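You operate a simulated robot arm through the tools that you are given. There is no shell and no other tool.

Carry out the task below with a simulated robot arm. There is one attempt and no reset: what you move stays moved.

JOB
Wind the pressure off, stop the oil pump and open the filter lid for a look.
Fine: relief knob to low before the switch; filter valve shut before the lid opens; the filter stays in.

The check looks at the end state, three seconds after you hand in, the way a careful person would. Anything else that was tipped, shoved, dropped, spilled or broken makes it a failure. A push-on lid holds only when it is set on centred and level and pressed home; a screw cap is set on level and turned clockwise until tight.

ROBOT AND FRAMES
A 6-joint arm with a two-finger parallel gripper, fixed in place. Base frame: the origin is on the floor under the middle of its stand, x ahead of it, y to its left, z up. Readings come in m, degrees, newtons and seconds.
With the tool pointing down near the work surface it reaches from about 0.3 to 0.66 m from the base axis. Its first joint turns from -115.0 to 115.0 degrees. Payload 3.43 kg.
The TCP is the grasp point between the finger pads, 0.034 m short of the fingertips. In the tool frame z runs along the fingers and y along their closing line. Largest opening 0.128 m; finger width 0.024, thickness 0.012; the body of the gripper, 0.048 by 0.13 m, starts 0.096 m behind the TCP.
Orientation is told as [roll, pitch, yaw] about the base's x, y, z axes, in that order, counted from this pose: with the fingers straight down and closing along the base's y, the tool's x points along the base's -x, its y along +y and its z along -z.

CONTROLS
- The arm moves only by the tool nudge_tool. Its argument "motion" is a list of rows, each a list of 7 numbers: the shift along the tool's x, y, z in units of 25 mm (1.0 is 25 mm), then the turn, a rotation vector about the tool's x, y, z in units of 6 degrees (1.0 is 6 degrees), then the finger opening in m, from 0 to 0.128. In form: [[dx, dy, dz, ax, ay, az, fingers], ...]. A call has 1 to 20 rows; each row shifts and turns the commanded pose from where the row before left it, along the tool's axes as they then stand. A call with a number of a shift or a turn outside -1 to 1 is refused whole. Each row takes 0.2 s and may step no farther than 0.05 m and 8.6 degrees from the row before; otherwise, or with a gripper value out of range, the whole call is refused. Where a pose cannot be reached the arm comes as near as it can. A force on the tool above 90 N (or 10 N above the force at the start of the call, whichever is more), or a blocked arm, ends the call early, and 0.2 s more pass. The fingers move at their own pace (about 0.153 m/s each) and stop on an object; they squeeze with about 39 N. The grip force told is the motor's: it shows also when the fingers shut on nothing. Time passes only in rows, and 0.2 s behind the last, so rows that do not move let the fingers close. The reply holds the time, the measured pose of the TCP, the force on the tool along the base axes, the opening and the grip force, in the units named above and with some noise, with the torque about the TCP (base axes, N m) and any sound that the robot's microphone picked up.
- Cameras (640 x 400 px; columns grow to the right, rows downward): "scene" is fixed at [0.3921, 0.4989, 1.6768]; the picture's right is [-0.00, 1.00, 0.00], its down [0.57, 0.00, -0.82] and it looks along [-0.82, -0.00, -0.57] (base axes); focal length 214 px, centre (320, 200). "wrist" rides on the gripper at [0.076, -0.011, -0.16] in the tool frame; the picture's right is [0.15, 0.99, 0.00], its down [-0.88, 0.13, -0.46] and it looks along [-0.45, 0.07, 0.89] (tool axes); focal length 234 px, centre (320, 200).
- get_image(camera): a new picture of that camera. It takes no simulated time.
- slide_trunk(by): slides the trunk up (or, below 0, down) by that many m; the arm rides with it, the base frame stays. It gives what a move gives, with no picture.
- pixel_to_xyz(camera, pixels): for up to 12 pixels [column, row] of the newest picture of that camera ("zoom" is the newest enlarged one), the place [x, y, z] in the base frame of the surface seen there, good to about 0.002 m, but the place of the scene camera against the robot may be out by one fixed shift of up to 0.012 m in any direction. It takes no simulated time.
- inspect(camera, box): a new picture of the part [left, top, right, bottom] of that camera's present view, enlarged. It takes no simulated time.
- hand_in(): hands the job in; it is judged then, once.

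Unless the task says otherwise, let go and move clear before handing in.

The tools are called after "Call:" by a JSON object that holds its "method" and its "body". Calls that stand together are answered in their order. nudge_tool: Moves the arm, as the interface text tells. Its arguments: {"type":"object","properties":{"motion":{"type":"array"}},"required":["motion"]} The other tools are called the same way: slide_trunk (by) moves the trunk up or down; get_image (camera) takes a picture; pixel_to_xyz (camera, pixels) gives the place of the surface under pixels of a picture; inspect (camera, box) takes an enlarged picture of a part of a camera's view; hand_in () hands the job in.

At the start:

```text
t: 0.0
tcp_pos: [0.1057, 0.2875, 1.3236]
ee_rot: [0.1, 0.0, 0.0]
contact_force: [1.0, 0.0, -0.4]
ft_torque: [0.03, 0.04, -0.02]
finger_gap: 0.1278
gripper_force: 0.0
trunk travel left (down, up): [-0.925, 0.065]
```

scene: 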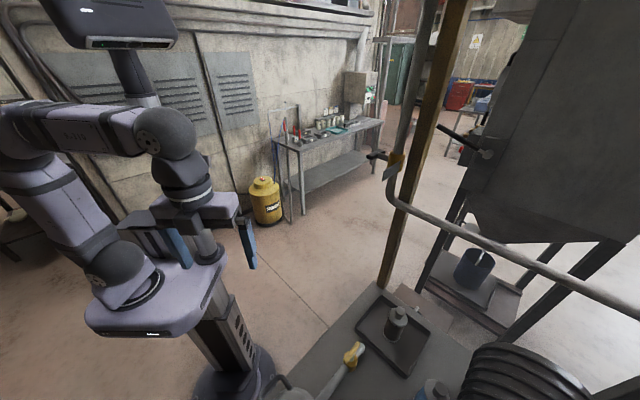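
wrist: 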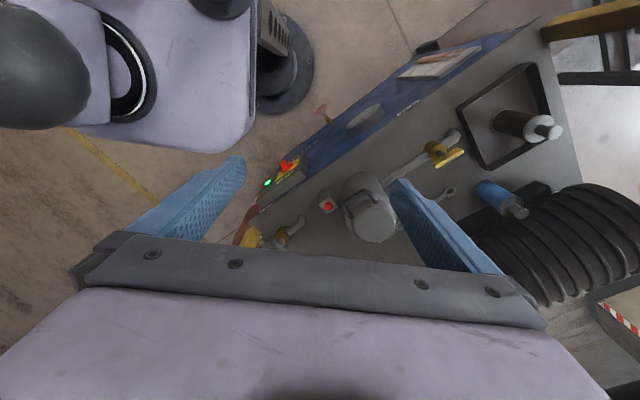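

The wrist picture shows a grey bench with a blue front panel, with a switch box (green and red, about 275-290,165-180), a round pot (370,205), yellow-handled valves (445,152 and 255,235) and a gauge. I'll enlarge these areas before I move anything.

Call:
{"method": "inspect", "body": {"camera": "wrist", "box": [220, 80, 480, 260]}}

Call:
{"method": "inspect", "body": {"camera": "scene", "box": [240, 260, 500, 400]}}

Call:
{"method": "pixel_to_xyz", "body": {"camera": "wrist", "pixels": [[370, 205], [327, 206], [286, 165], [268, 182], [322, 113], [366, 114], [440, 150], [459, 155], [255, 237], [300, 222], [445, 63], [400, 165]]}}

```text
2.22 times, centred on (350, 170) of wrist
```

zoom: 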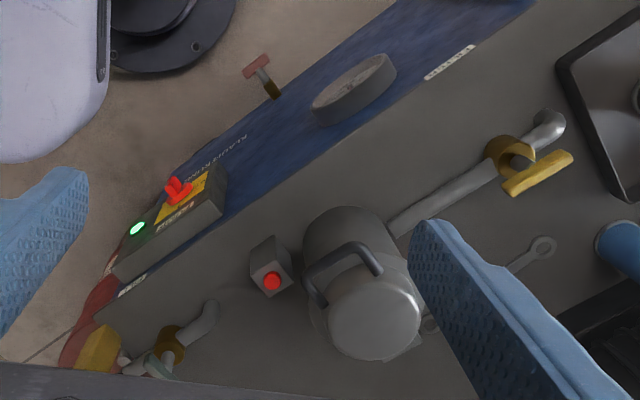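

```text
2.46 times, centred on (370, 330) of scene
```

zoom: 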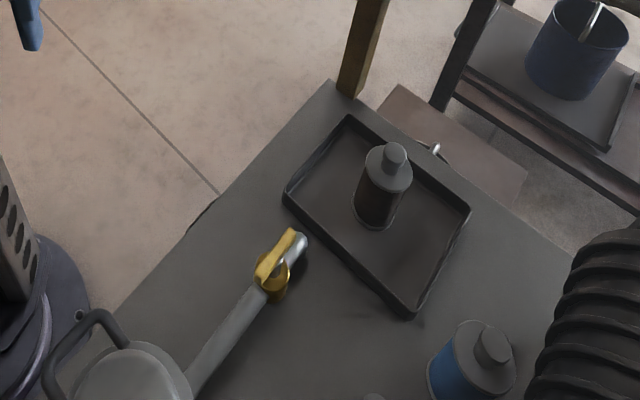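

```text
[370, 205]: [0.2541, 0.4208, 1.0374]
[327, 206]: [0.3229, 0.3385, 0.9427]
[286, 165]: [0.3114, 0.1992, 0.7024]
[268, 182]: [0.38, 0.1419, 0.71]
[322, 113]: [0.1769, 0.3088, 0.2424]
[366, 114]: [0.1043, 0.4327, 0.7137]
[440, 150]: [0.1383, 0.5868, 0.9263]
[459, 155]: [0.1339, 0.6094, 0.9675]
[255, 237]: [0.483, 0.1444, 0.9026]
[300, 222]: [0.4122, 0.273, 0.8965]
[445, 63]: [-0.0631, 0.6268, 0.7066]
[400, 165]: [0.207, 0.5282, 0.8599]
```

The lid pot is at about (0.25, 0.42, 1.04), and the front panel carries a knob near (366,114) and a red switch near (286,165). I'll enlarge the panel and sample its slope, so I can tell the knob, switch and valves apart.

Call:
{"method": "inspect", "body": {"camera": "wrist", "box": [240, 130, 340, 200]}}

Call:
{"method": "inspect", "body": {"camera": "wrist", "box": [310, 40, 490, 150]}}

Call:
{"method": "inspect", "body": {"camera": "wrist", "box": [230, 180, 330, 250]}}

Call:
{"method": "pixel_to_xyz", "body": {"camera": "wrist", "pixels": [[310, 150], [330, 140], [335, 158], [395, 100], [405, 120], [350, 140], [385, 115], [345, 125], [300, 180], [280, 175], [420, 78], [475, 70]]}}

```text
5.71 times, centred on (290, 165) of wrist
```

zoom: 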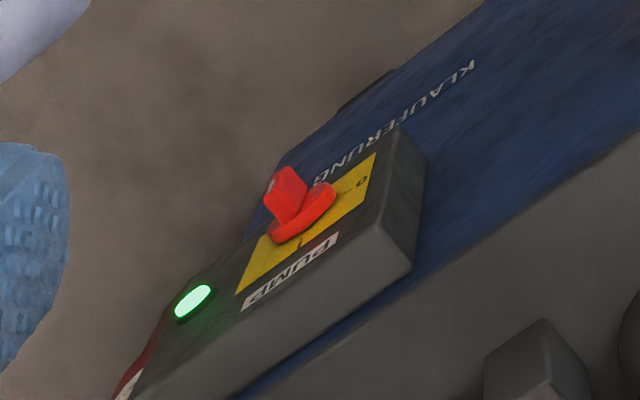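

```text
3.56 times, centred on (400, 95) of wrist
```

zoom: 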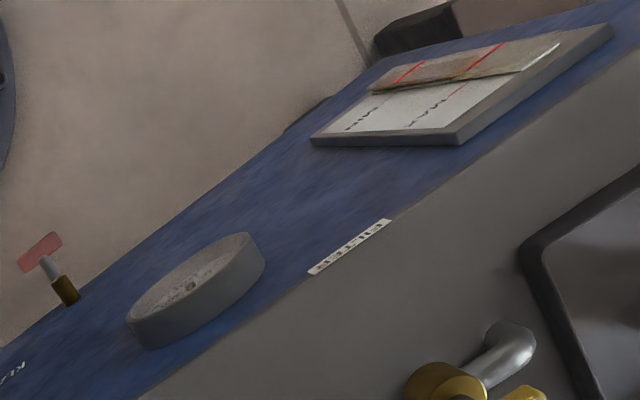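

```text
5.71 times, centred on (280, 215) of wrist
```

zoom: 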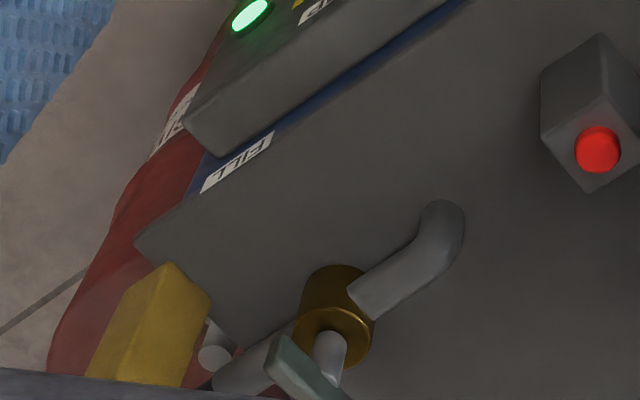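

```text
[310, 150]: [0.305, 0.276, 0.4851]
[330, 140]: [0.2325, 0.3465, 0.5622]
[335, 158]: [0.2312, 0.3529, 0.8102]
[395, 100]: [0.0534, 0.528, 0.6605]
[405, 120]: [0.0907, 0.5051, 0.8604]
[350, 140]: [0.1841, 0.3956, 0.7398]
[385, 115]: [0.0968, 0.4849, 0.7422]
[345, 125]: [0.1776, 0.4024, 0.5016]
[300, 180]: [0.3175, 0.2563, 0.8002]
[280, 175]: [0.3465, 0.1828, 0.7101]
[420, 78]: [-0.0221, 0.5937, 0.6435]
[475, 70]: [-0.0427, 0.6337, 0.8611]
```

The labels place things: the yellow lever on the left-hand pipe sits by "FILTER", the one on the right by "FILL", and the PUMP switch has a lit green lamp. Under the gauge there is a red T-handle on the front panel at about (322,113). I'll swing the tool to face the bench squarely (front normal about 46 degrees), staying high, and then look again.

Call:
{"method": "nudge_tool", "body": {"motion": [[-0.52, -0.36, 0, 0, 0, 0, 0.06], [-0.52, -0.36, 0, 0, 0, 0, 0.06], [-0.52, -0.36, 0, 0, 0, 0, 0.06], [-0.52, -0.36, 0, 0, 0, 0, 0.06], [-0.52, -0.36, 0, 0, 0, 0, 0.06], [-0.52, -0.36, 0, 0, 0, 0, 0.06], [-0.52, -0.36, 0, 0, 0, 0, 0.06], [-0.52, -0.36, 0, 0, 0, 0, 0.06], [0, 0, 0, 0, 0, -0.95, 0.06], [0, 0, 0, 0, 0, -0.95, 0.06], [0, 0, 0, 0, 0, -0.95, 0.06], [0, 0, 0, 0, 0, -0.95, 0.06], [0, 0, 0, 0, 0, -0.95, 0.06], [0, 0, 0, 0, 0, -0.95, 0.06], [0, 0, 0, 0, 0, -0.95, 0.06], [0, 0, 0, 0, 0, -0.95, 0.06]]}}

```text
t: 3.4
tcp_pos: [0.2101, 0.2138, 1.3245]
ee_rot: [-0.1, 0.0, 45.7]
contact_force: [0.3, 0.6, 0.1]
ft_torque: [0.02, 0.01, -0.03]
finger_gap: 0.0602
gripper_force: 0.0
trunk travel left (down, up): [-0.925, 0.065]
```

The tool now points straight down with yaw 45.7, square to the bench. I'll take pictures from here to look at the pot lid, valves and panel.

Call:
{"method": "get_image", "body": {"camera": "wrist"}}

Call:
{"method": "get_image", "body": {"camera": "scene"}}

```text
taken
```

wrist: 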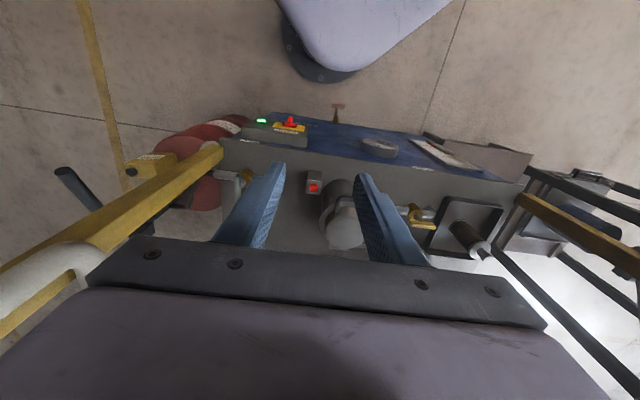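

```text
taken
```

scene: 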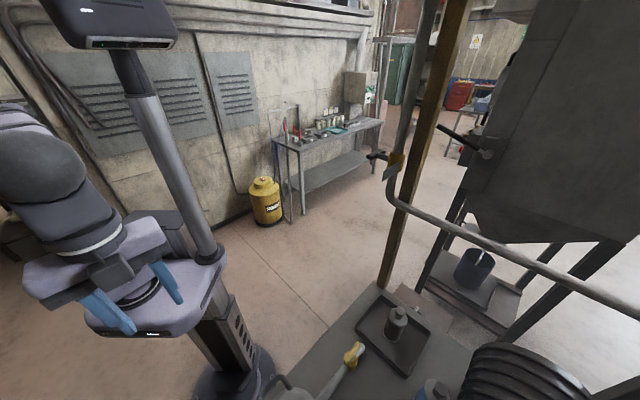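

The whole bench is in view: switch (290,123), T-handle (337,110), gauge (380,148), pot (342,220), red lamp or button (313,187). I'll enlarge the panel and the pot.

Call:
{"method": "inspect", "body": {"camera": "wrist", "box": [240, 95, 400, 195]}}

Call:
{"method": "inspect", "body": {"camera": "wrist", "box": [280, 160, 480, 285]}}

Call:
{"method": "pixel_to_xyz", "body": {"camera": "wrist", "pixels": [[337, 105], [337, 116], [290, 121], [292, 130], [262, 121], [380, 148], [342, 220], [342, 190], [422, 213], [413, 210], [313, 187], [300, 160]]}}

```text
4.00 times, centred on (320, 145) of wrist
```

zoom: 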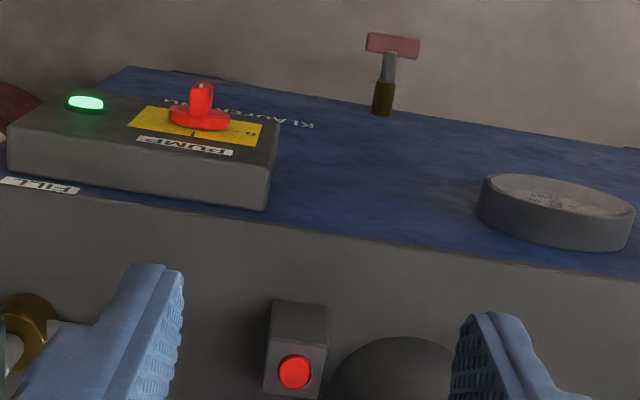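

```text
3.20 times, centred on (380, 222) of wrist
```

zoom: 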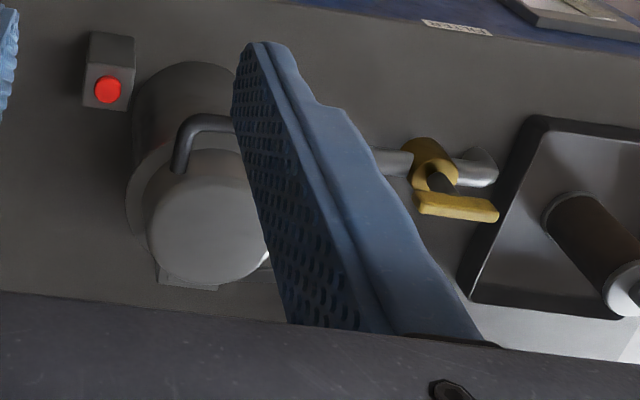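

```text
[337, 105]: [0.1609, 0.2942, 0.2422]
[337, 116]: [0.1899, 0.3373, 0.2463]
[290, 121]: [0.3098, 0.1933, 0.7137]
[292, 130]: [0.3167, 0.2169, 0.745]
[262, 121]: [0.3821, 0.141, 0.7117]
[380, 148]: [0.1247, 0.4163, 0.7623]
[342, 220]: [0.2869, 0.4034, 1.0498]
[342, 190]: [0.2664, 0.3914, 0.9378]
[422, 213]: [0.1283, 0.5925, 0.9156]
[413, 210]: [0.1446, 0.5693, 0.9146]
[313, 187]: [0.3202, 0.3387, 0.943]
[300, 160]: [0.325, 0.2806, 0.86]
```

The T-handle reads z about 0.24, so it is a low drain tap and not the relief knob. The round face at (380,148) on the panel is either the knob or a gauge. I'll tilt the tool toward the panel by about 40 degrees so the wrist camera sees its front.

Call:
{"method": "nudge_tool", "body": {"motion": [[0, 0, 0, 0, -0.95, 0, 0.06], [0, 0, 0, 0, -0.95, 0, 0.06], [0, 0, 0, 0, -0.95, 0, 0.06], [0, 0, 0, 0, -0.95, 0, 0.06], [0, 0, 0, 0, -0.95, 0, 0.06], [0, 0, 0, 0, -0.95, 0, 0.06], [0, 0, 0, 0, -0.95, 0, 0.06]]}}

```text
t: 5.0
tcp_pos: [0.2784, 0.3389, 1.3344]
ee_rot: [0.0, -40.0, 45.6]
contact_force: [0.1, 0.1, 0.3]
ft_torque: [-0.01, -0.03, 0.0]
finger_gap: 0.06
gripper_force: 0.1
out of reach, approached as far as the arm can: row 1, 2, 3, 4, 5, 6, 7
trunk travel left (down, up): [-0.925, 0.065]
```

Tilting pushed the TCP out to n=0.44, so the wrist can't come nearer the column at this height. I'll take the picture here before choosing how to get lower.

Call:
{"method": "get_image", "body": {"camera": "wrist"}}

```text
taken
```

wrist: 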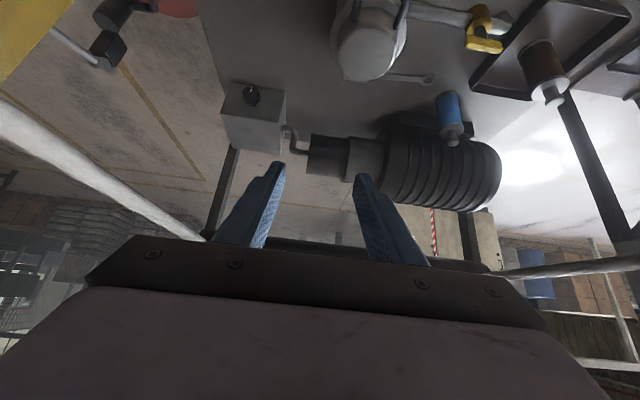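

A grey block with a black knob on top shows at (250,95), beside the pump and motor behind the bench. That may be the relief knob, so I'll enlarge it along with the pot.

Call:
{"method": "inspect", "body": {"camera": "wrist", "box": [205, 70, 305, 132]}}

Call:
{"method": "inspect", "body": {"camera": "wrist", "box": [310, 0, 530, 137]}}

Call:
{"method": "pixel_to_xyz", "body": {"camera": "wrist", "pixels": [[250, 95], [235, 105], [270, 110], [250, 130], [366, 50], [345, 10], [485, 43], [485, 20], [425, 78], [320, 150], [440, 170], [450, 115]]}}

```text
6.40 times, centred on (255, 101) of wrist
```

zoom: 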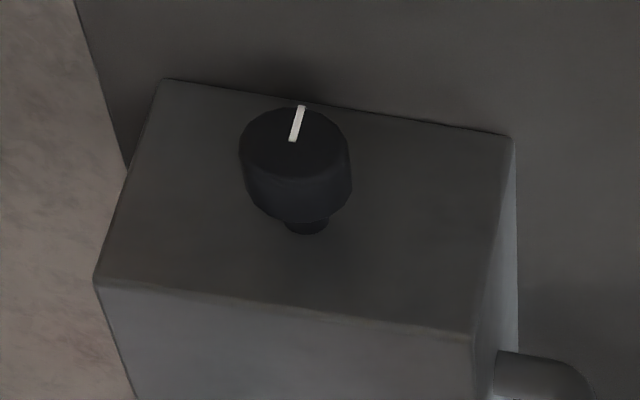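

```text
2.91 times, centred on (420, 68) of wrist
```

zoom: 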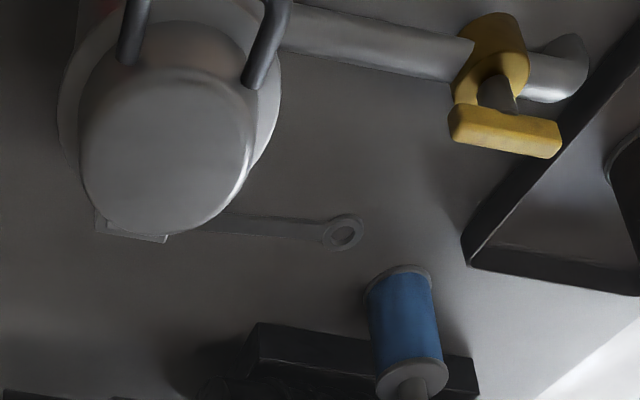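

```text
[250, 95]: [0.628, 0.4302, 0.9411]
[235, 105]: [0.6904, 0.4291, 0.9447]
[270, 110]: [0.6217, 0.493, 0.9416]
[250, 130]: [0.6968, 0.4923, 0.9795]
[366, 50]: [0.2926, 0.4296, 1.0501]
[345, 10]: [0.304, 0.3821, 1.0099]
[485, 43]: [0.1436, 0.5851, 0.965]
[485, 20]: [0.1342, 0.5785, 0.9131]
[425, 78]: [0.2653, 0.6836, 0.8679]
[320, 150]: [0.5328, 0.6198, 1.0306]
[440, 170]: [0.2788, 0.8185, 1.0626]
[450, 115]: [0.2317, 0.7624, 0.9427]
```

The black knob has a white pointer, and it sits on a block near (0.63, 0.43, 0.94), far from the base. I'll sample the block and knob more finely to get the geometry.

Call:
{"method": "pixel_to_xyz", "body": {"camera": "wrist", "pixels": [[233, 86], [282, 94], [276, 117], [223, 111], [250, 112], [252, 89], [251, 93], [251, 98], [240, 122], [270, 130], [245, 145], [252, 106]]}}

Call:
{"method": "inspect", "body": {"camera": "wrist", "box": [180, 60, 340, 190]}}

```text
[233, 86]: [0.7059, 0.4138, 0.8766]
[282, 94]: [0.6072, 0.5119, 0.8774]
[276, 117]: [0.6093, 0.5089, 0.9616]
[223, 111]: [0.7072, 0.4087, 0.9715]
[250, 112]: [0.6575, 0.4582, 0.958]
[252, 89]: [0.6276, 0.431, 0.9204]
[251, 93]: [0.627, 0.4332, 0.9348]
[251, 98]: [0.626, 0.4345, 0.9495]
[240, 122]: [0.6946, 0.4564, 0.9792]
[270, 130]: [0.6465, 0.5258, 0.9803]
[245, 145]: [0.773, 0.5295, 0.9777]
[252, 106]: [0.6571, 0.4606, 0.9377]
```

```text
3.08 times, centred on (260, 125) of wrist
```

zoom: 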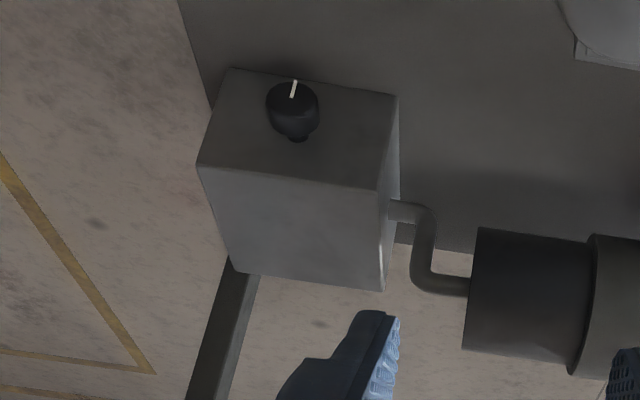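

Now it's clear: the block stands on the back of the bench, its front face at n about 0.79, and the black knob sticks out toward the robot at z about 0.935 with its pointer now downward. Before moving I'll check the obstacles at the right, the yellow post and white pipe at (20,30) and (60,150).

Call:
{"method": "pixel_to_xyz", "body": {"camera": "wrist", "pixels": [[20, 30], [60, 15], [60, 150], [160, 205], [10, 110], [105, 45], [115, 15], [215, 170], [180, 5], [590, 270], [620, 200], [560, 100]]}}

Call:
{"method": "inspect", "body": {"camera": "wrist", "box": [0, 0, 220, 137]}}

```text
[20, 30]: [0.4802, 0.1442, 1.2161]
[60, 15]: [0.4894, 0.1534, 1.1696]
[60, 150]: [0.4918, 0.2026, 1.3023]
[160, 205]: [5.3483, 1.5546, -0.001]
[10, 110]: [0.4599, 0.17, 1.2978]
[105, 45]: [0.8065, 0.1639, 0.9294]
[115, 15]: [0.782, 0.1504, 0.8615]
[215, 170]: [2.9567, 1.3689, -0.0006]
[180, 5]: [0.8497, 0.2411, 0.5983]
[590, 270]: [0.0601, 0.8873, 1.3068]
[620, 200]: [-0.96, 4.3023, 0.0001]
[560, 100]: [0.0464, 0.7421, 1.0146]
```

```text
2.91 times, centred on (110, 68) of wrist
```

zoom: 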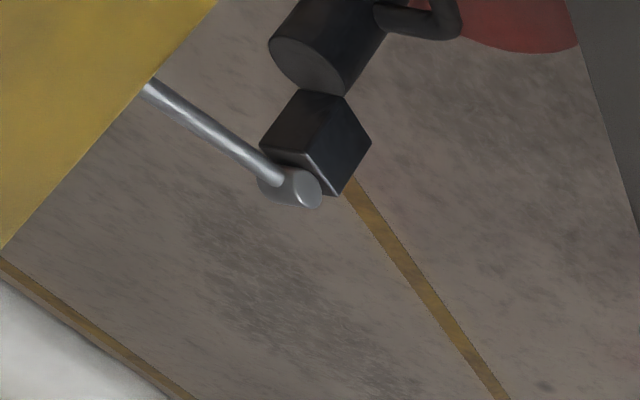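

The yellow post stands at about (0.485, 0.148) from the bench up past z=1.2. There is also a pipe at z about 1.30 over u=-0.21 on the right and another on the left, so the forearm has to keep clear of both. I'll trace the pipe and posts in the scene view.

Call:
{"method": "get_image", "body": {"camera": "scene"}}

Call:
{"method": "pixel_to_xyz", "body": {"camera": "scene", "pixels": [[430, 20], [410, 100], [392, 180], [430, 215], [500, 245], [580, 285], [630, 308], [455, 30], [420, 170], [388, 275], [500, 100], [540, 200]]}}

```text
taken
```

scene: 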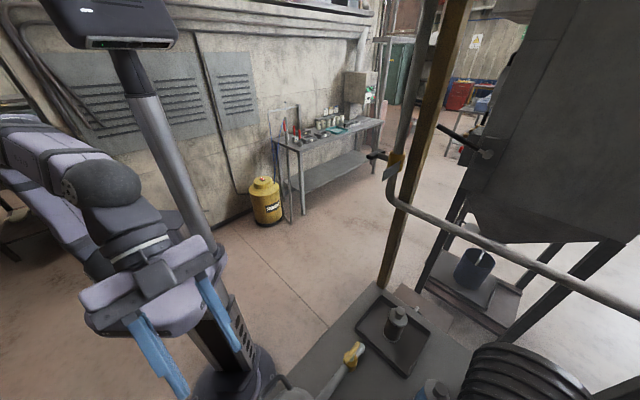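

```text
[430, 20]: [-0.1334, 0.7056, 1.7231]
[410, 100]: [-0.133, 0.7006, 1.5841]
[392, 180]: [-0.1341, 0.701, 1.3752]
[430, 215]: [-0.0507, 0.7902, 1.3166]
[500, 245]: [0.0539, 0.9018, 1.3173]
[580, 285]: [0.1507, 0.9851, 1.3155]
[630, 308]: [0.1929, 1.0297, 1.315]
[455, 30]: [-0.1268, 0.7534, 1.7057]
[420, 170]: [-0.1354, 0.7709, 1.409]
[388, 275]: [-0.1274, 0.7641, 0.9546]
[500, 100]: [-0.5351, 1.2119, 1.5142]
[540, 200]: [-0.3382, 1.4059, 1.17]
```

The right-hand pipe drops at about n=0.41, u=-0.21 and runs back at z about 1.30, so I'll stay at u of -0.1 or more while high. I'll shift slightly right, then go forward and down over the bench to view the knob face, clear of the pot.

Call:
{"method": "nudge_tool", "body": {"motion": [[0, -0.87, 0, 0, 0, 0, 0.06], [0, -0.87, 0, 0, 0, 0, 0.06], [0, -0.87, 0, 0, 0, 0, 0.06], [0, -0.87, 0, 0, 0, 0, 0.06], [0.153, 0, 0.96, 0, 0, 0, 0.06], [0.153, 0, 0.96, 0, 0, 0, 0.06], [0.153, 0, 0.96, 0, 0, 0, 0.06], [0.153, 0, 0.96, 0, 0, 0, 0.06], [0.153, 0, 0.96, 0, 0, 0, 0.06], [0.153, 0, 0.96, 0, 0, 0, 0.06], [0.153, 0, 0.96, 0, 0, 0, 0.06], [0.153, 0, 0.96, 0, 0, 0, 0.06], [0.153, 0, 0.96, 0, 0, 0, 0.06], [0.153, 0, 0.96, 0, 0, 0, 0.06], [0.153, 0, 0.96, 0, 0, 0, 0.06]]}}

Call:
{"method": "get_image", "body": {"camera": "wrist"}}

```text
t: 8.2
tcp_pos: [0.4455, 0.3854, 1.1057]
ee_rot: [0.0, -39.9, 45.6]
contact_force: [0.2, 0.2, 0.7]
ft_torque: [-0.02, 0.02, -0.03]
finger_gap: 0.06
gripper_force: 0.1
out of reach, approached as far as the arm can: row 1, 2, 4
trunk travel left (down, up): [-0.925, 0.065]
```

```text
taken
```

wrist: 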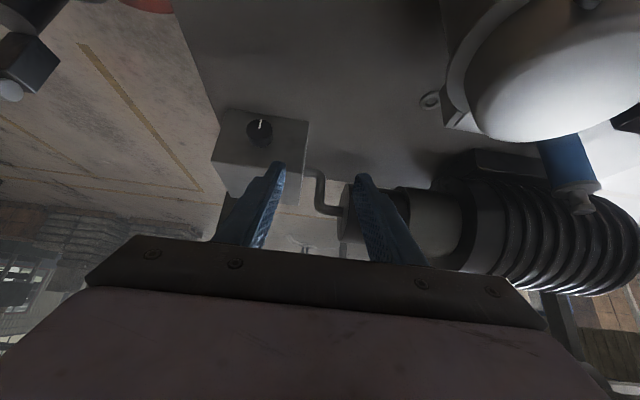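

The TCP is now at n=0.587, u=-0.05, z=1.106, and the knob shows at (260,131). I'll enlarge its face to look for marks.

Call:
{"method": "inspect", "body": {"camera": "wrist", "box": [210, 100, 310, 162]}}

Call:
{"method": "pixel_to_xyz", "body": {"camera": "wrist", "pixels": [[260, 131], [262, 121], [220, 155], [300, 165], [300, 125], [222, 115], [245, 140], [280, 145], [470, 40], [560, 90], [430, 102], [445, 125]]}}

```text
6.40 times, centred on (260, 131) of wrist
```

zoom: 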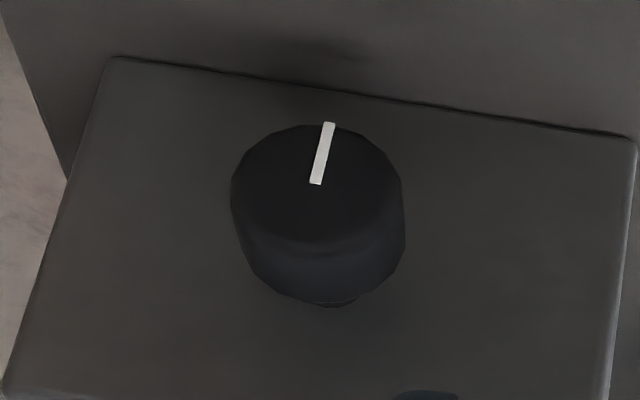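

```text
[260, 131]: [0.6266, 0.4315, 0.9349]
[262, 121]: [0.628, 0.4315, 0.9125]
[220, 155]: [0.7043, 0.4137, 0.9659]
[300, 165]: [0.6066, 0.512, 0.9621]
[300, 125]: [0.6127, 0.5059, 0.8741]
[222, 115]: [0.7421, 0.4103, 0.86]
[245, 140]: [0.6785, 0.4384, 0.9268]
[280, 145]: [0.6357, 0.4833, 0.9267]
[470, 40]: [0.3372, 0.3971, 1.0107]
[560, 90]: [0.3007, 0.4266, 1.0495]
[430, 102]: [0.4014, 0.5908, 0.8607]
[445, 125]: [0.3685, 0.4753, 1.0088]
```

No marks are visible yet around the knob, whose pointer is straight down at about z=0.91. I'll check the whole block, and pan over the bench's right part for any label.

Call:
{"method": "inspect", "body": {"camera": "wrist", "box": [180, 80, 340, 230]}}

Call:
{"method": "inspect", "body": {"camera": "wrist", "box": [380, 0, 600, 140]}}

```text
2.67 times, centred on (260, 155) of wrist
```

zoom: 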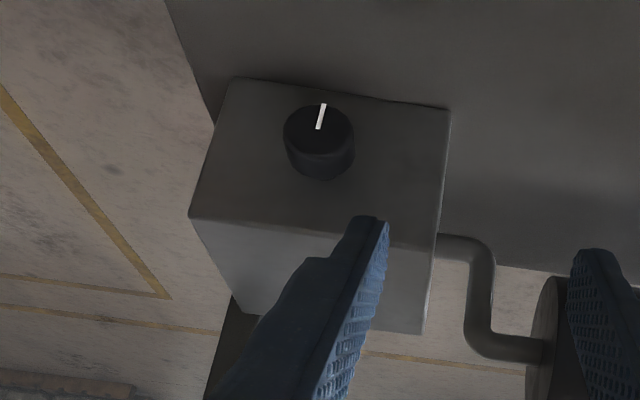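

```text
2.86 times, centred on (490, 70) of wrist
```

zoom: 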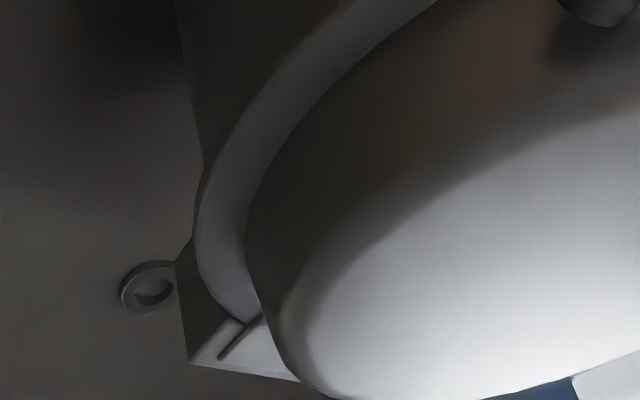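

The pot lid seems to be hinged on its far side (a bracket at (445,125), n about 0.6), with the bail handle on the robot side. I'll tilt 20 degrees more and move right and down for a straighter view of the knob face.

Call:
{"method": "nudge_tool", "body": {"motion": [[0, 0, 0, 0, -0.85, 0, 0.06], [0, 0, 0, 0, -0.85, 0, 0.06], [0, 0, 0, 0, -0.85, 0, 0.06], [0, 0, 0, 0, -0.85, 0, 0.06], [0, -0.8, 0, 0, 0, 0, 0.06], [0, -0.8, 0, 0, 0, 0, 0.06], [0.6, 0, 0.35, 0, 0, 0, 0.06], [0.6, 0, 0.35, 0, 0, 0, 0.06], [0.6, 0, 0.35, 0, 0, 0, 0.06], [0.6, 0, 0.35, 0, 0, 0, 0.06]]}}

Call:
{"method": "get_image", "body": {"camera": "wrist"}}

```text
t: 10.4
tcp_pos: [0.4733, 0.3589, 1.0361]
ee_rot: [0.1, -60.3, 45.6]
contact_force: [-0.2, 0.3, 0.0]
ft_torque: [-0.02, 0.01, -0.01]
finger_gap: 0.0597
gripper_force: 0.0
trunk travel left (down, up): [-0.925, 0.065]
```

```text
taken
```

wrist: 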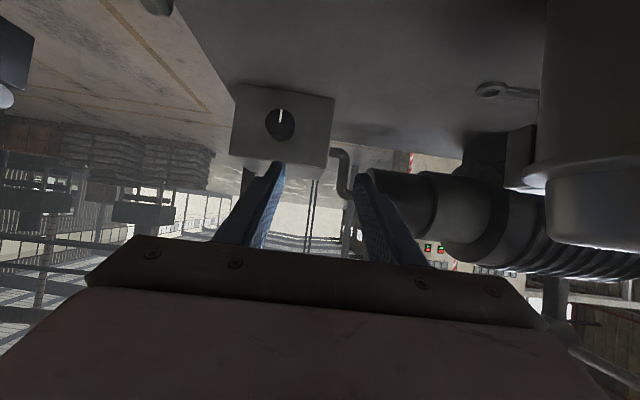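

Call:
{"method": "inspect", "body": {"camera": "wrist", "box": [225, 75, 345, 175]}}

Call:
{"method": "pixel_to_xyz", "body": {"camera": "wrist", "pixels": [[280, 124], [281, 110], [280, 138], [265, 124], [295, 124], [245, 120], [315, 120], [280, 155], [490, 90], [560, 100], [520, 150], [590, 190]]}}

```text
4.00 times, centred on (285, 125) of wrist
```

zoom: 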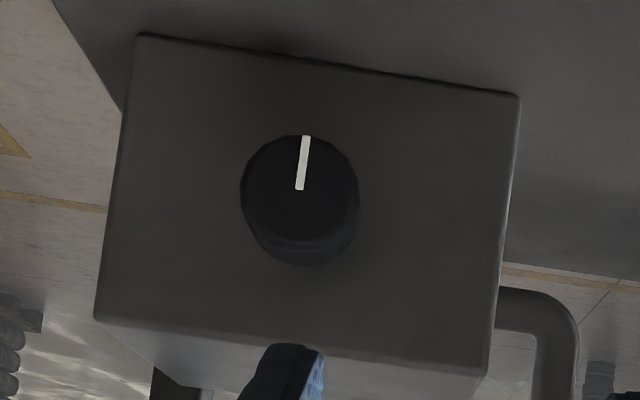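

```text
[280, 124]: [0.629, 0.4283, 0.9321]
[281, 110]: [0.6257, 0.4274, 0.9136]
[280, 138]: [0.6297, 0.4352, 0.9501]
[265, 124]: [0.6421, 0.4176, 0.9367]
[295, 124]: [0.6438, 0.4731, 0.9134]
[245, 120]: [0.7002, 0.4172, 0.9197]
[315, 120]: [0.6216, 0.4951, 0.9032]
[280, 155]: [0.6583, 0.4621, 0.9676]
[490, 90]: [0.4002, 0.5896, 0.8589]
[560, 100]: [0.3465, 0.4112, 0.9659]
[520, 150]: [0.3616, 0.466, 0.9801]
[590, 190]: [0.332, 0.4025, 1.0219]
```

The block face carries no marks, and the knob face centre is at about (0.629, 0.430, 0.930) with the pointer straight down. I need to see the front panel for a legend or gauge, so I'll level the tool back to -20 degrees, rise, and retreat toward the panel front.

Call:
{"method": "nudge_tool", "body": {"motion": [[0, 0, 0, 0, 0.95, 0, 0.06], [0, 0, 0, 0, 0.95, 0, 0.06], [0, 0, 0, 0, 0.95, 0, 0.06], [0, 0, 0, 0, 0.95, 0, 0.06], [0, 0, 0, 0, 0.95, 0, 0.06], [0, 0, 0, 0, 0.95, 0, 0.06], [0, 0, 0, 0, 0.95, 0, 0.06], [-0.34, 0, -0.94, 0, 0, 0, 0.06], [-0.34, 0, -0.94, 0, 0, 0, 0.06], [-0.34, 0, -0.94, 0, 0, 0, 0.06], [-0.34, 0, -0.94, 0, 0, 0, 0.06]]}}

Call:
{"method": "nudge_tool", "body": {"motion": [[0.928, 0.56, -0.338, 0, 0, 0, 0.06], [0.928, 0.56, -0.338, 0, 0, 0, 0.06], [0.928, 0.56, -0.338, 0, 0, 0, 0.06], [0.928, 0.56, -0.338, 0, 0, 0, 0.06], [0.928, 0.56, -0.338, 0, 0, 0, 0.06], [0.928, 0.56, -0.338, 0, 0, 0, 0.06], [0.928, 0.56, -0.338, 0, 0, 0, 0.06], [0.928, 0.56, -0.338, 0, 0, 0, 0.06], [0.928, 0.56, -0.338, 0, 0, 0, 0.06], [0.928, 0.56, -0.338, 0, 0, 0, 0.06]]}}

Call:
{"method": "get_image", "body": {"camera": "wrist"}}

```text
t: 12.8
tcp_pos: [0.4718, 0.3585, 1.1343]
ee_rot: [-0.1, -20.5, 45.6]
contact_force: [-0.3, -0.8, -0.4]
ft_torque: [0.01, -0.01, 0.0]
finger_gap: 0.0603
gripper_force: 0.1
out of reach, approached as far as the arm can: row 5, 6
trunk travel left (down, up): [-0.925, 0.065]
```

```text
t: 15.0
tcp_pos: [0.2009, 0.2797, 1.1335]
ee_rot: [-0.1, -20.4, 45.5]
contact_force: [0.1, -0.7, 0.4]
ft_torque: [0.0, -0.02, 0.03]
finger_gap: 0.0603
gripper_force: 0.1
trunk travel left (down, up): [-0.925, 0.065]
```

```text
taken
```

wrist: 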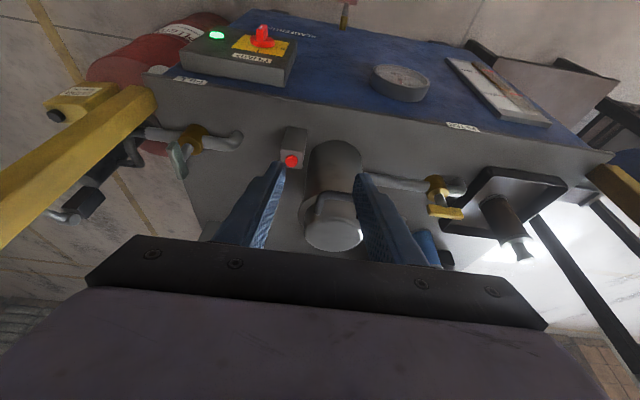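

From n=0.34 with a 20 degree tilt the panel face is in view: switch (262,40), round gauge (400,82), sight plate (500,95). I'll enlarge each of them.

Call:
{"method": "inspect", "body": {"camera": "wrist", "box": [180, 10, 310, 95]}}

Call:
{"method": "inspect", "body": {"camera": "wrist", "box": [355, 50, 445, 110]}}

Call:
{"method": "inspect", "body": {"camera": "wrist", "box": [430, 45, 560, 135]}}

Call:
{"method": "inspect", "body": {"camera": "wrist", "box": [280, 110, 480, 255]}}

Call:
{"method": "inspect", "body": {"camera": "wrist", "box": [40, 60, 260, 210]}}

```text
4.71 times, centred on (245, 52) of wrist
```

zoom: 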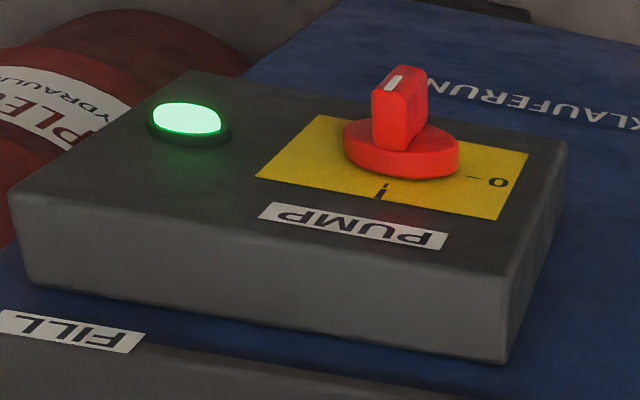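

```text
6.67 times, centred on (400, 80) of wrist
```

zoom: 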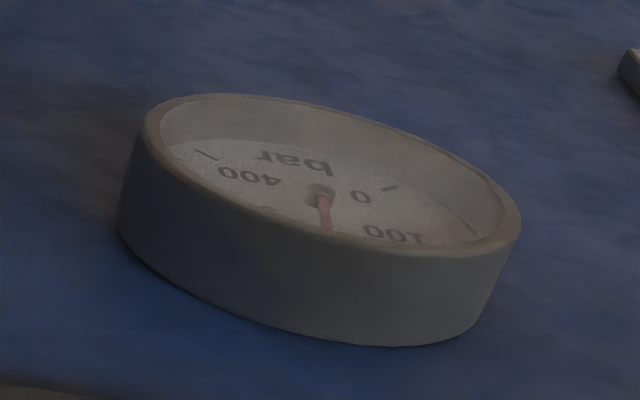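

```text
4.44 times, centred on (495, 90) of wrist
```

zoom: 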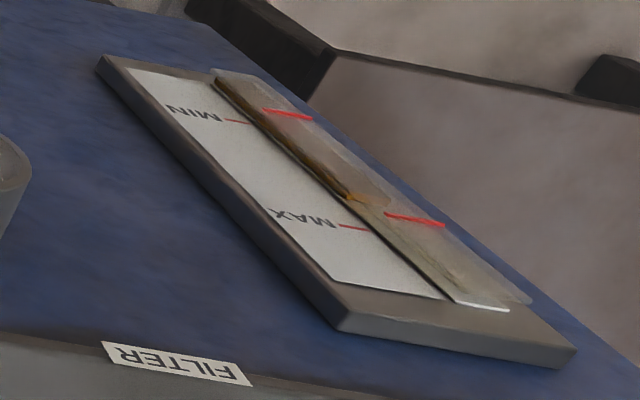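

```text
2.76 times, centred on (380, 182) of wrist
```

zoom: 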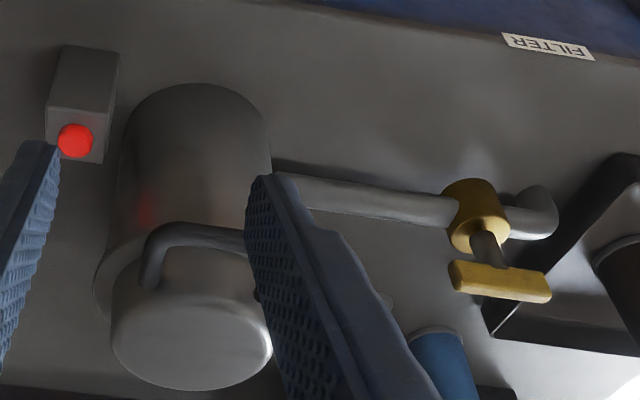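

```text
2.67 times, centred on (150, 135) of wrist
```

zoom: 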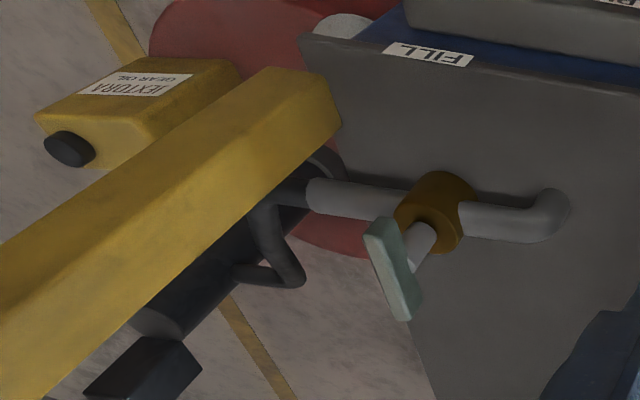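

This settles it: the gauge at (400,82) reads 0 to 400 bar, with its needle up near 200-250, so it will show the relief effect. The PUMP switch tab points at I (top), with 0 on the left. The filter lever lies along the pipe (open), and the FILL lever is crosswise. I'll measure the switch, fill lever and lid handle.

Call:
{"method": "pixel_to_xyz", "body": {"camera": "wrist", "pixels": [[264, 28], [264, 36], [264, 43], [250, 43], [275, 45], [240, 50], [182, 155], [186, 170], [175, 148], [235, 140], [197, 140], [130, 110]]}}

Call:
{"method": "pixel_to_xyz", "body": {"camera": "wrist", "pixels": [[312, 205], [325, 195], [345, 196], [332, 240], [330, 150], [437, 190], [430, 211], [460, 214], [445, 210], [437, 200], [490, 175], [520, 185]]}}

```text
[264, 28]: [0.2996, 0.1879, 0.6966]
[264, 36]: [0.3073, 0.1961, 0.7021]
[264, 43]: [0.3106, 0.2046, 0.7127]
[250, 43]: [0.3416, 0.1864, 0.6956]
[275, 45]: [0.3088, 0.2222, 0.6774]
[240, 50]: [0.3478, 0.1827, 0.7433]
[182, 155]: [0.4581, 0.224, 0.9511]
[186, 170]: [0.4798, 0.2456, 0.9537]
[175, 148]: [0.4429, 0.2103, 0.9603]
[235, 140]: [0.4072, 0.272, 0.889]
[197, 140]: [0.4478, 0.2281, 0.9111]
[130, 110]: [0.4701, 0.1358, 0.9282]
```

```text
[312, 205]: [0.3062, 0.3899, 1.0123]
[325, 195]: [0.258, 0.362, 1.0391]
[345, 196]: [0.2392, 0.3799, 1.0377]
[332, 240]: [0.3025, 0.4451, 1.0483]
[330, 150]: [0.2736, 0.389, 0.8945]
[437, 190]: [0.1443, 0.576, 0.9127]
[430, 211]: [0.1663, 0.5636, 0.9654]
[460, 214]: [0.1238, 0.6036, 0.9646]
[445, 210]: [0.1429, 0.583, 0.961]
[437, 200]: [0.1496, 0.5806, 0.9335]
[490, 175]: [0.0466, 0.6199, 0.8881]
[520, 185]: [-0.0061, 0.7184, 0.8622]
```

Measurements: the fill lever tip reaches n=0.51, u=-0.17, z=0.96, right under a level approach to the knob, so I must come at the knob tilted about 30 degrees downward. I'll check where the arm's own links sit before planning that.

Call:
{"method": "get_image", "body": {"camera": "scene"}}

Call:
{"method": "pixel_to_xyz", "body": {"camera": "scene", "pixels": [[200, 280], [160, 310], [150, 260], [110, 190], [60, 160], [80, 230], [40, 130], [180, 180], [140, 100], [120, 20], [20, 180], [130, 230]]}}

```text
taken
```

scene: 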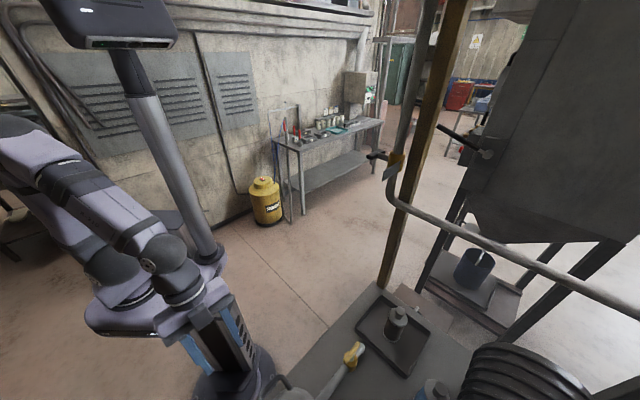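

```text
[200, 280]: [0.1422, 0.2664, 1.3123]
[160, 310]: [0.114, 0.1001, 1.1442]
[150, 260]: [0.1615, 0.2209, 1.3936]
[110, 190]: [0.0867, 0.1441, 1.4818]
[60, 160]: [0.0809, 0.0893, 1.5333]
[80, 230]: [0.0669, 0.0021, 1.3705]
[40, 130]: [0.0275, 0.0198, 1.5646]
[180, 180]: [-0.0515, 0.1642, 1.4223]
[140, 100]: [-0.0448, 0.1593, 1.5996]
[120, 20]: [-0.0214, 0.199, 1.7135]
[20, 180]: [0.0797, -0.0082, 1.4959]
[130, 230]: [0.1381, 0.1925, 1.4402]
```

The arm base sits on the trunk platform near z=1.15 and the forearm comes from above, so going down under the pipe with the trunk as it is stays clear. I'll retrace to above the bench and tilt to about 60 degrees from vertical.

Call:
{"method": "nudge_tool", "body": {"motion": [[-0.928, -0.56, 0.338, 0, 0, 0, 0.06], [-0.928, -0.56, 0.338, 0, 0, 0, 0.06], [-0.928, -0.56, 0.338, 0, 0, 0, 0.06], [-0.928, -0.56, 0.338, 0, 0, 0, 0.06], [-0.928, -0.56, 0.338, 0, 0, 0, 0.06], [-0.928, -0.56, 0.338, 0, 0, 0, 0.06], [-0.928, -0.56, 0.338, 0, 0, 0, 0.06], [-0.928, -0.56, 0.338, 0, 0, 0, 0.06], [-0.928, -0.56, 0.338, 0, 0, 0, 0.06], [-0.928, -0.56, 0.338, 0, 0, 0, 0.06], [0, 0, 0, 0, -0.94, 0, 0.06], [0, 0, 0, 0, -0.94, 0, 0.06], [0, 0, 0, 0, -0.94, 0, 0.06], [0, 0, 0, 0, -0.94, 0, 0.06], [0, 0, 0, 0, -0.94, 0, 0.06], [0, 0, 0, 0, -0.94, 0, 0.06], [0, 0, 0, 0, -0.94, 0, 0.06]]}}

```text
t: 18.6
tcp_pos: [0.4456, 0.3789, 1.1283]
ee_rot: [9.6, -50.3, 44.0]
contact_force: [-0.5, -0.5, 0.7]
ft_torque: [0.05, 0.0, 0.01]
finger_gap: 0.0597
gripper_force: 0.0
out of reach, approached as far as the arm can: row 15, 16, 17
trunk travel left (down, up): [-0.925, 0.065]
```

The tilt stopped at -50 with some roll because that spot is too near for the wrist. I'll move forward and down a little, where it reached before, and re-check the pose.

Call:
{"method": "nudge_tool", "body": {"motion": [[0.45, -0.2, 0.75, 0, 0, 0, 0.06], [0.45, -0.2, 0.75, 0, 0, 0, 0.06], [0.45, -0.2, 0.75, 0, 0, 0, 0.06]]}}

```text
t: 19.4
tcp_pos: [0.469, 0.392, 1.0656]
ee_rot: [9.6, -50.2, 44.1]
contact_force: [-0.8, 0.8, 0.1]
ft_torque: [-0.01, 0.02, 0.03]
finger_gap: 0.06
gripper_force: 0.0
trunk travel left (down, up): [-0.925, 0.065]
```

Commands continue from the reached pose, so I'll correct the orientation here (roll back to 0, pitch to -60, yaw to 45.7).

Call:
{"method": "nudge_tool", "body": {"motion": [[0, 0, 0, 0.68, -0.82, -0.13, 0.06], [0, 0, 0, 0.68, -0.82, -0.13, 0.06]]}}

```text
t: 20.0
tcp_pos: [0.4907, 0.3628, 1.0697]
ee_rot: [1.4, -60.3, 46.0]
contact_force: [-0.5, 0.1, -0.5]
ft_torque: [0.02, 0.02, 0.04]
finger_gap: 0.0598
gripper_force: 0.1
out of reach, approached as far as the arm can: row 2
trunk travel left (down, up): [-0.925, 0.065]
```

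The orientation is nearly right now (1.4, -60.3, 46.0). I'll move to the pre-grasp point about 8 cm before the knob along the tool axis, and look.

Call:
{"method": "nudge_tool", "body": {"motion": [[0.396, -0.41, 0.91, 0, 0, 0, 0.06], [0.396, -0.41, 0.91, 0, 0, 0, 0.06], [0.396, -0.41, 0.91, 0, 0, 0, 0.06], [0.396, -0.41, 0.91, 0, 0, 0, 0.06], [0.396, -0.41, 0.91, 0, 0, 0, 0.06]]}}

Call:
{"method": "get_image", "body": {"camera": "wrist"}}

Call:
{"method": "get_image", "body": {"camera": "scene"}}

```text
t: 21.2
tcp_pos: [0.5792, 0.3842, 0.9675]
ee_rot: [0.6, -60.2, 45.2]
contact_force: [-0.7, -0.5, 0.4]
ft_torque: [0.0, 0.02, 0.01]
finger_gap: 0.06
gripper_force: 0.1
trunk travel left (down, up): [-0.925, 0.065]
```

```text
taken
```

wrist: 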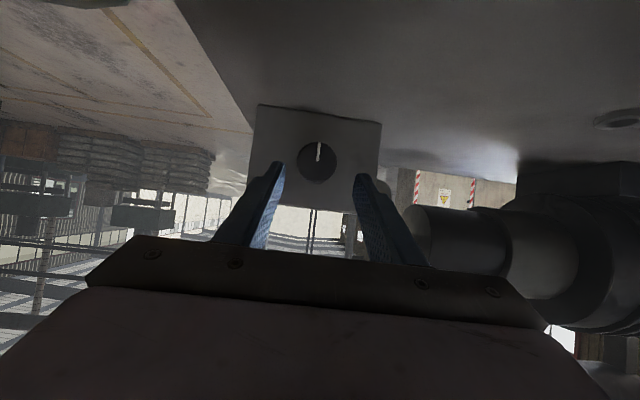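

```text
taken
```

scene: 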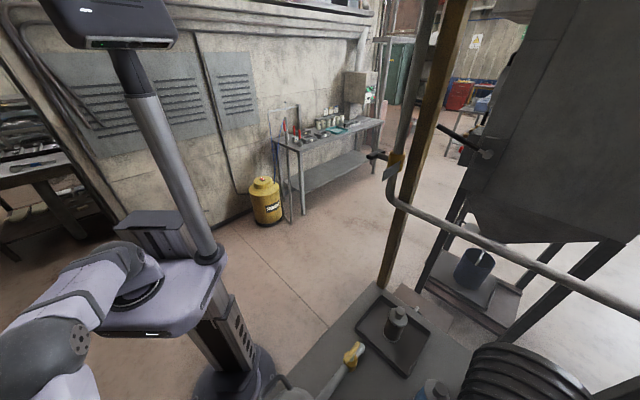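

The knob is at (317,163), nearly on the tool axis. I'll re-measure the knob and check the elbow's clearance in the scene view at lower left.

Call:
{"method": "inspect", "body": {"camera": "wrist", "box": [245, 95, 395, 215]}}

Call:
{"method": "pixel_to_xyz", "body": {"camera": "wrist", "pixels": [[318, 161], [318, 146], [300, 163], [334, 163], [319, 178], [270, 150], [360, 150], [317, 190], [308, 163], [328, 163]]}}

Call:
{"method": "pixel_to_xyz", "body": {"camera": "scene", "pixels": [[40, 340], [90, 270], [20, 320], [70, 385], [120, 260], [95, 340]]}}

```text
3.33 times, centred on (320, 155) of wrist
```

zoom: 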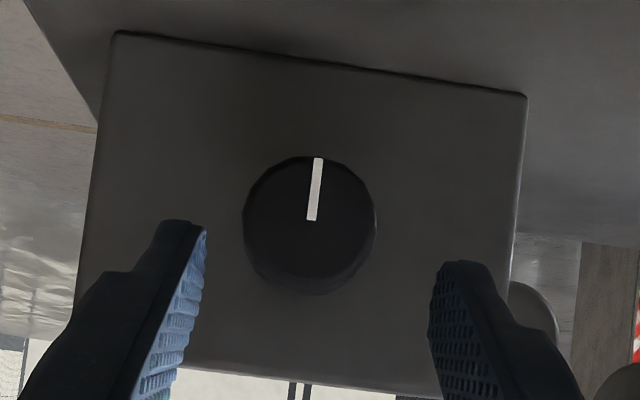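

```text
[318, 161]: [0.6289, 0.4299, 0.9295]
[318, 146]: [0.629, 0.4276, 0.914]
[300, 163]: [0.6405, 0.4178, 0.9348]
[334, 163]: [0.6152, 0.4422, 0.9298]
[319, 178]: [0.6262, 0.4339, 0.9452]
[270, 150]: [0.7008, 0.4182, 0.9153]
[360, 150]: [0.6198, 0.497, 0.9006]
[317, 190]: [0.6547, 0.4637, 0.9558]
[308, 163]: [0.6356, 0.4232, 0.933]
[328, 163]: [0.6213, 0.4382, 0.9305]
```

```text
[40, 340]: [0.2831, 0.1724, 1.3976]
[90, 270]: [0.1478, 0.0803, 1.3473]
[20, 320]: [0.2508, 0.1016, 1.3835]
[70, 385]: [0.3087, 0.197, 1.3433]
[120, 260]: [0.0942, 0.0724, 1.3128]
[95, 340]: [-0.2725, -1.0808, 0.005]
```

The knob's face centre measures (0.629, 0.430, 0.9295) and its diameter is about 41 mm. It lies 7.6 cm straight ahead along the tool axis, so I'll advance with the fingers straddling it sideways and close on it.

Call:
{"method": "nudge_tool", "body": {"motion": [[0, -0.03, 0.75, 0, 0, 0, 0.065], [0, -0.03, 0.75, 0, 0, 0, 0.065], [0, -0.03, 0.75, 0, 0, 0, 0.065], [0, -0.03, 0.7, 0, 0, 0, 0.065], [0, 0, 0, 0, 0, 0, 0.065]]}}

Call:
{"method": "get_image", "body": {"camera": "wrist"}}

```text
t: 21.8
tcp_pos: [0.6005, 0.4065, 0.9704]
ee_rot: [-0.5, -61.7, 46.4]
contact_force: [-20.6, -8.4, 52.6]
ft_torque: [-8.11, 6.08, -2.33]
finger_gap: 0.065
gripper_force: 0.2
trunk travel left (down, up): [-0.925, 0.065]
stopped in row 3: the force on the tool passed its limit at 107 N (the readings are from after the stop); the commanded pose is now the measured one
```

```text
taken
```

wrist: 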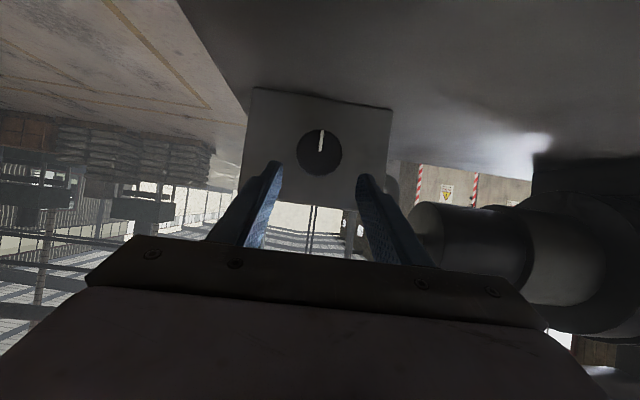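

The stop came from contact about 0.19 behind the TCP at n=0.52, u=-0.17. That means the camera housing under the gripper touched the fill lever's tip. I'll back straight out and check that lever has not turned.

Call:
{"method": "nudge_tool", "body": {"motion": [[-0.5, 0, -0.3, 0, 0, 0, 0.065], [-0.5, 0, -0.5, 0, 0, 0, 0.065], [-0.5, 0, -0.7, 0, 0, 0, 0.065], [-0.5, 0, -0.7, 0, 0, 0, 0.065], [-0.5, 0, -0.7, 0, 0, 0, 0.065], [-0.5, 0, -0.3, 0, 0, 0, 0.065]]}}

```text
t: 23.2
tcp_pos: [0.5829, 0.3827, 1.0631]
ee_rot: [0.1, -60.7, 45.6]
contact_force: [0.9, -1.0, 0.8]
ft_torque: [-0.02, 0.02, -0.01]
finger_gap: 0.0649
gripper_force: 0.0
trunk travel left (down, up): [-0.925, 0.065]
```

Contact is gone. I'll raise, tilt back and retreat to where the whole bench is visible, to check the fill lever and the gauge.

Call:
{"method": "nudge_tool", "body": {"motion": [[-0.81, 0, -0.47, 0, 0, 0, 0.065], [-0.81, 0, -0.47, 0, 0, 0, 0.065], [-0.81, 0, -0.47, 0, 0, 0, 0.065], [0, 0.28, 0, 0, 0.95, 0, 0.065], [0, 0.28, 0, 0, 0.95, 0, 0.065], [0, 0.28, 0, 0, 0.95, 0, 0.065], [0, 0.28, 0, 0, 0.95, 0, 0.065], [0, 0.28, 0, 0, 0.95, 0, 0.065], [0, 0.28, 0, 0, 0.95, 0, 0.065], [0, 0.28, 0, 0, 0.95, 0, 0.065], [0.935, 0.2, -0.355, 0, 0, 0, 0.065], [0.935, 0.2, -0.355, 0, 0, 0, 0.065], [0.935, 0.2, -0.355, 0, 0, 0, 0.065], [0.935, 0.2, -0.355, 0, 0, 0, 0.065], [0.935, 0.2, -0.355, 0, 0, 0, 0.065], [0.935, 0.2, -0.355, 0, 0, 0, 0.065], [0.935, 0.2, -0.355, 0, 0, 0, 0.065], [0.935, 0.2, -0.355, 0, 0, 0, 0.065], [0.935, 0.2, -0.355, 0, 0, 0, 0.065], [0.935, 0.2, -0.355, 0, 0, 0, 0.065]]}}

Call:
{"method": "get_image", "body": {"camera": "wrist"}}

```text
t: 27.4
tcp_pos: [0.3377, 0.2692, 1.1154]
ee_rot: [1.2, -25.3, 46.6]
contact_force: [0.2, 0.0, 0.3]
ft_torque: [0.02, -0.02, 0.01]
finger_gap: 0.0653
gripper_force: 0.1
out of reach, approached as far as the arm can: row 6
trunk travel left (down, up): [-0.925, 0.065]
```

```text
taken
```

wrist: 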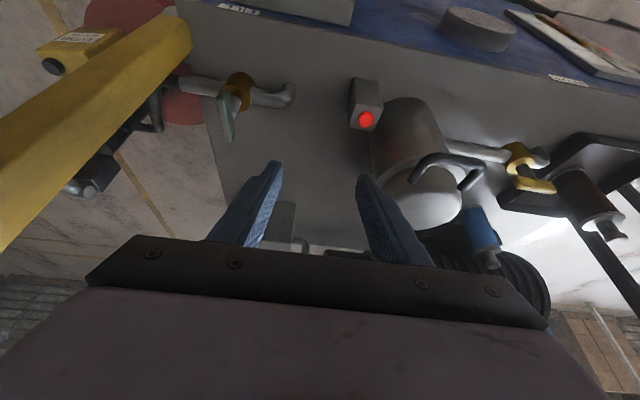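

Call:
{"method": "inspect", "body": {"camera": "wrist", "box": [150, 50, 310, 155]}}

Call:
{"method": "pixel_to_xyz", "body": {"camera": "wrist", "pixels": [[224, 103], [229, 130], [226, 118], [220, 95], [232, 140], [235, 103], [250, 95]]}}

Call:
{"method": "inspect", "body": {"camera": "wrist", "box": [340, 70, 580, 250]}}

```text
3.81 times, centred on (230, 102) of wrist
```

zoom: 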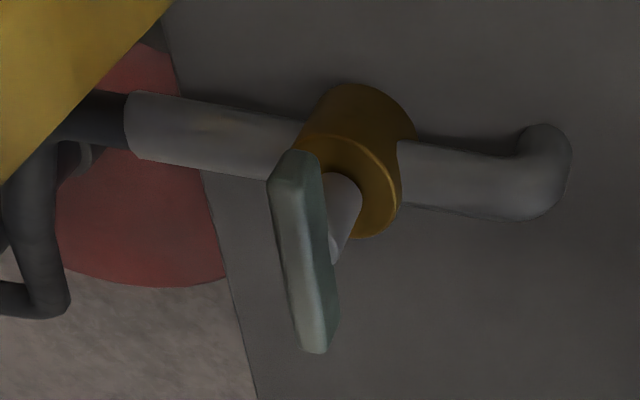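

```text
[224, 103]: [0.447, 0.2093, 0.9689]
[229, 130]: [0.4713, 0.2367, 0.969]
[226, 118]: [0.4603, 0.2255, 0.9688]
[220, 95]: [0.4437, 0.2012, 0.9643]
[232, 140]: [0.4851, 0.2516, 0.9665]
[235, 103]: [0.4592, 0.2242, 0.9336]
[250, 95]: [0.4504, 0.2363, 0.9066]
```

```text
2.22 times, centred on (460, 160) of wrist
```

zoom: 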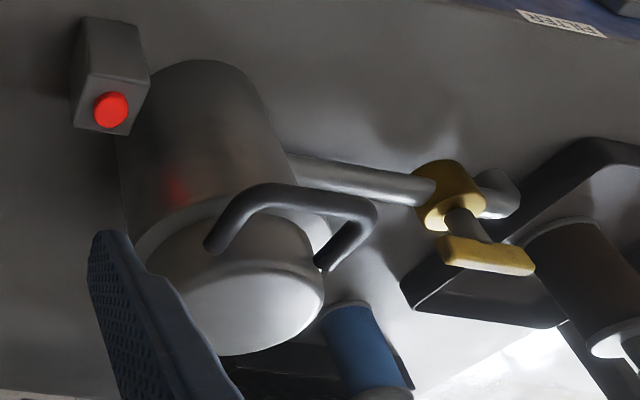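

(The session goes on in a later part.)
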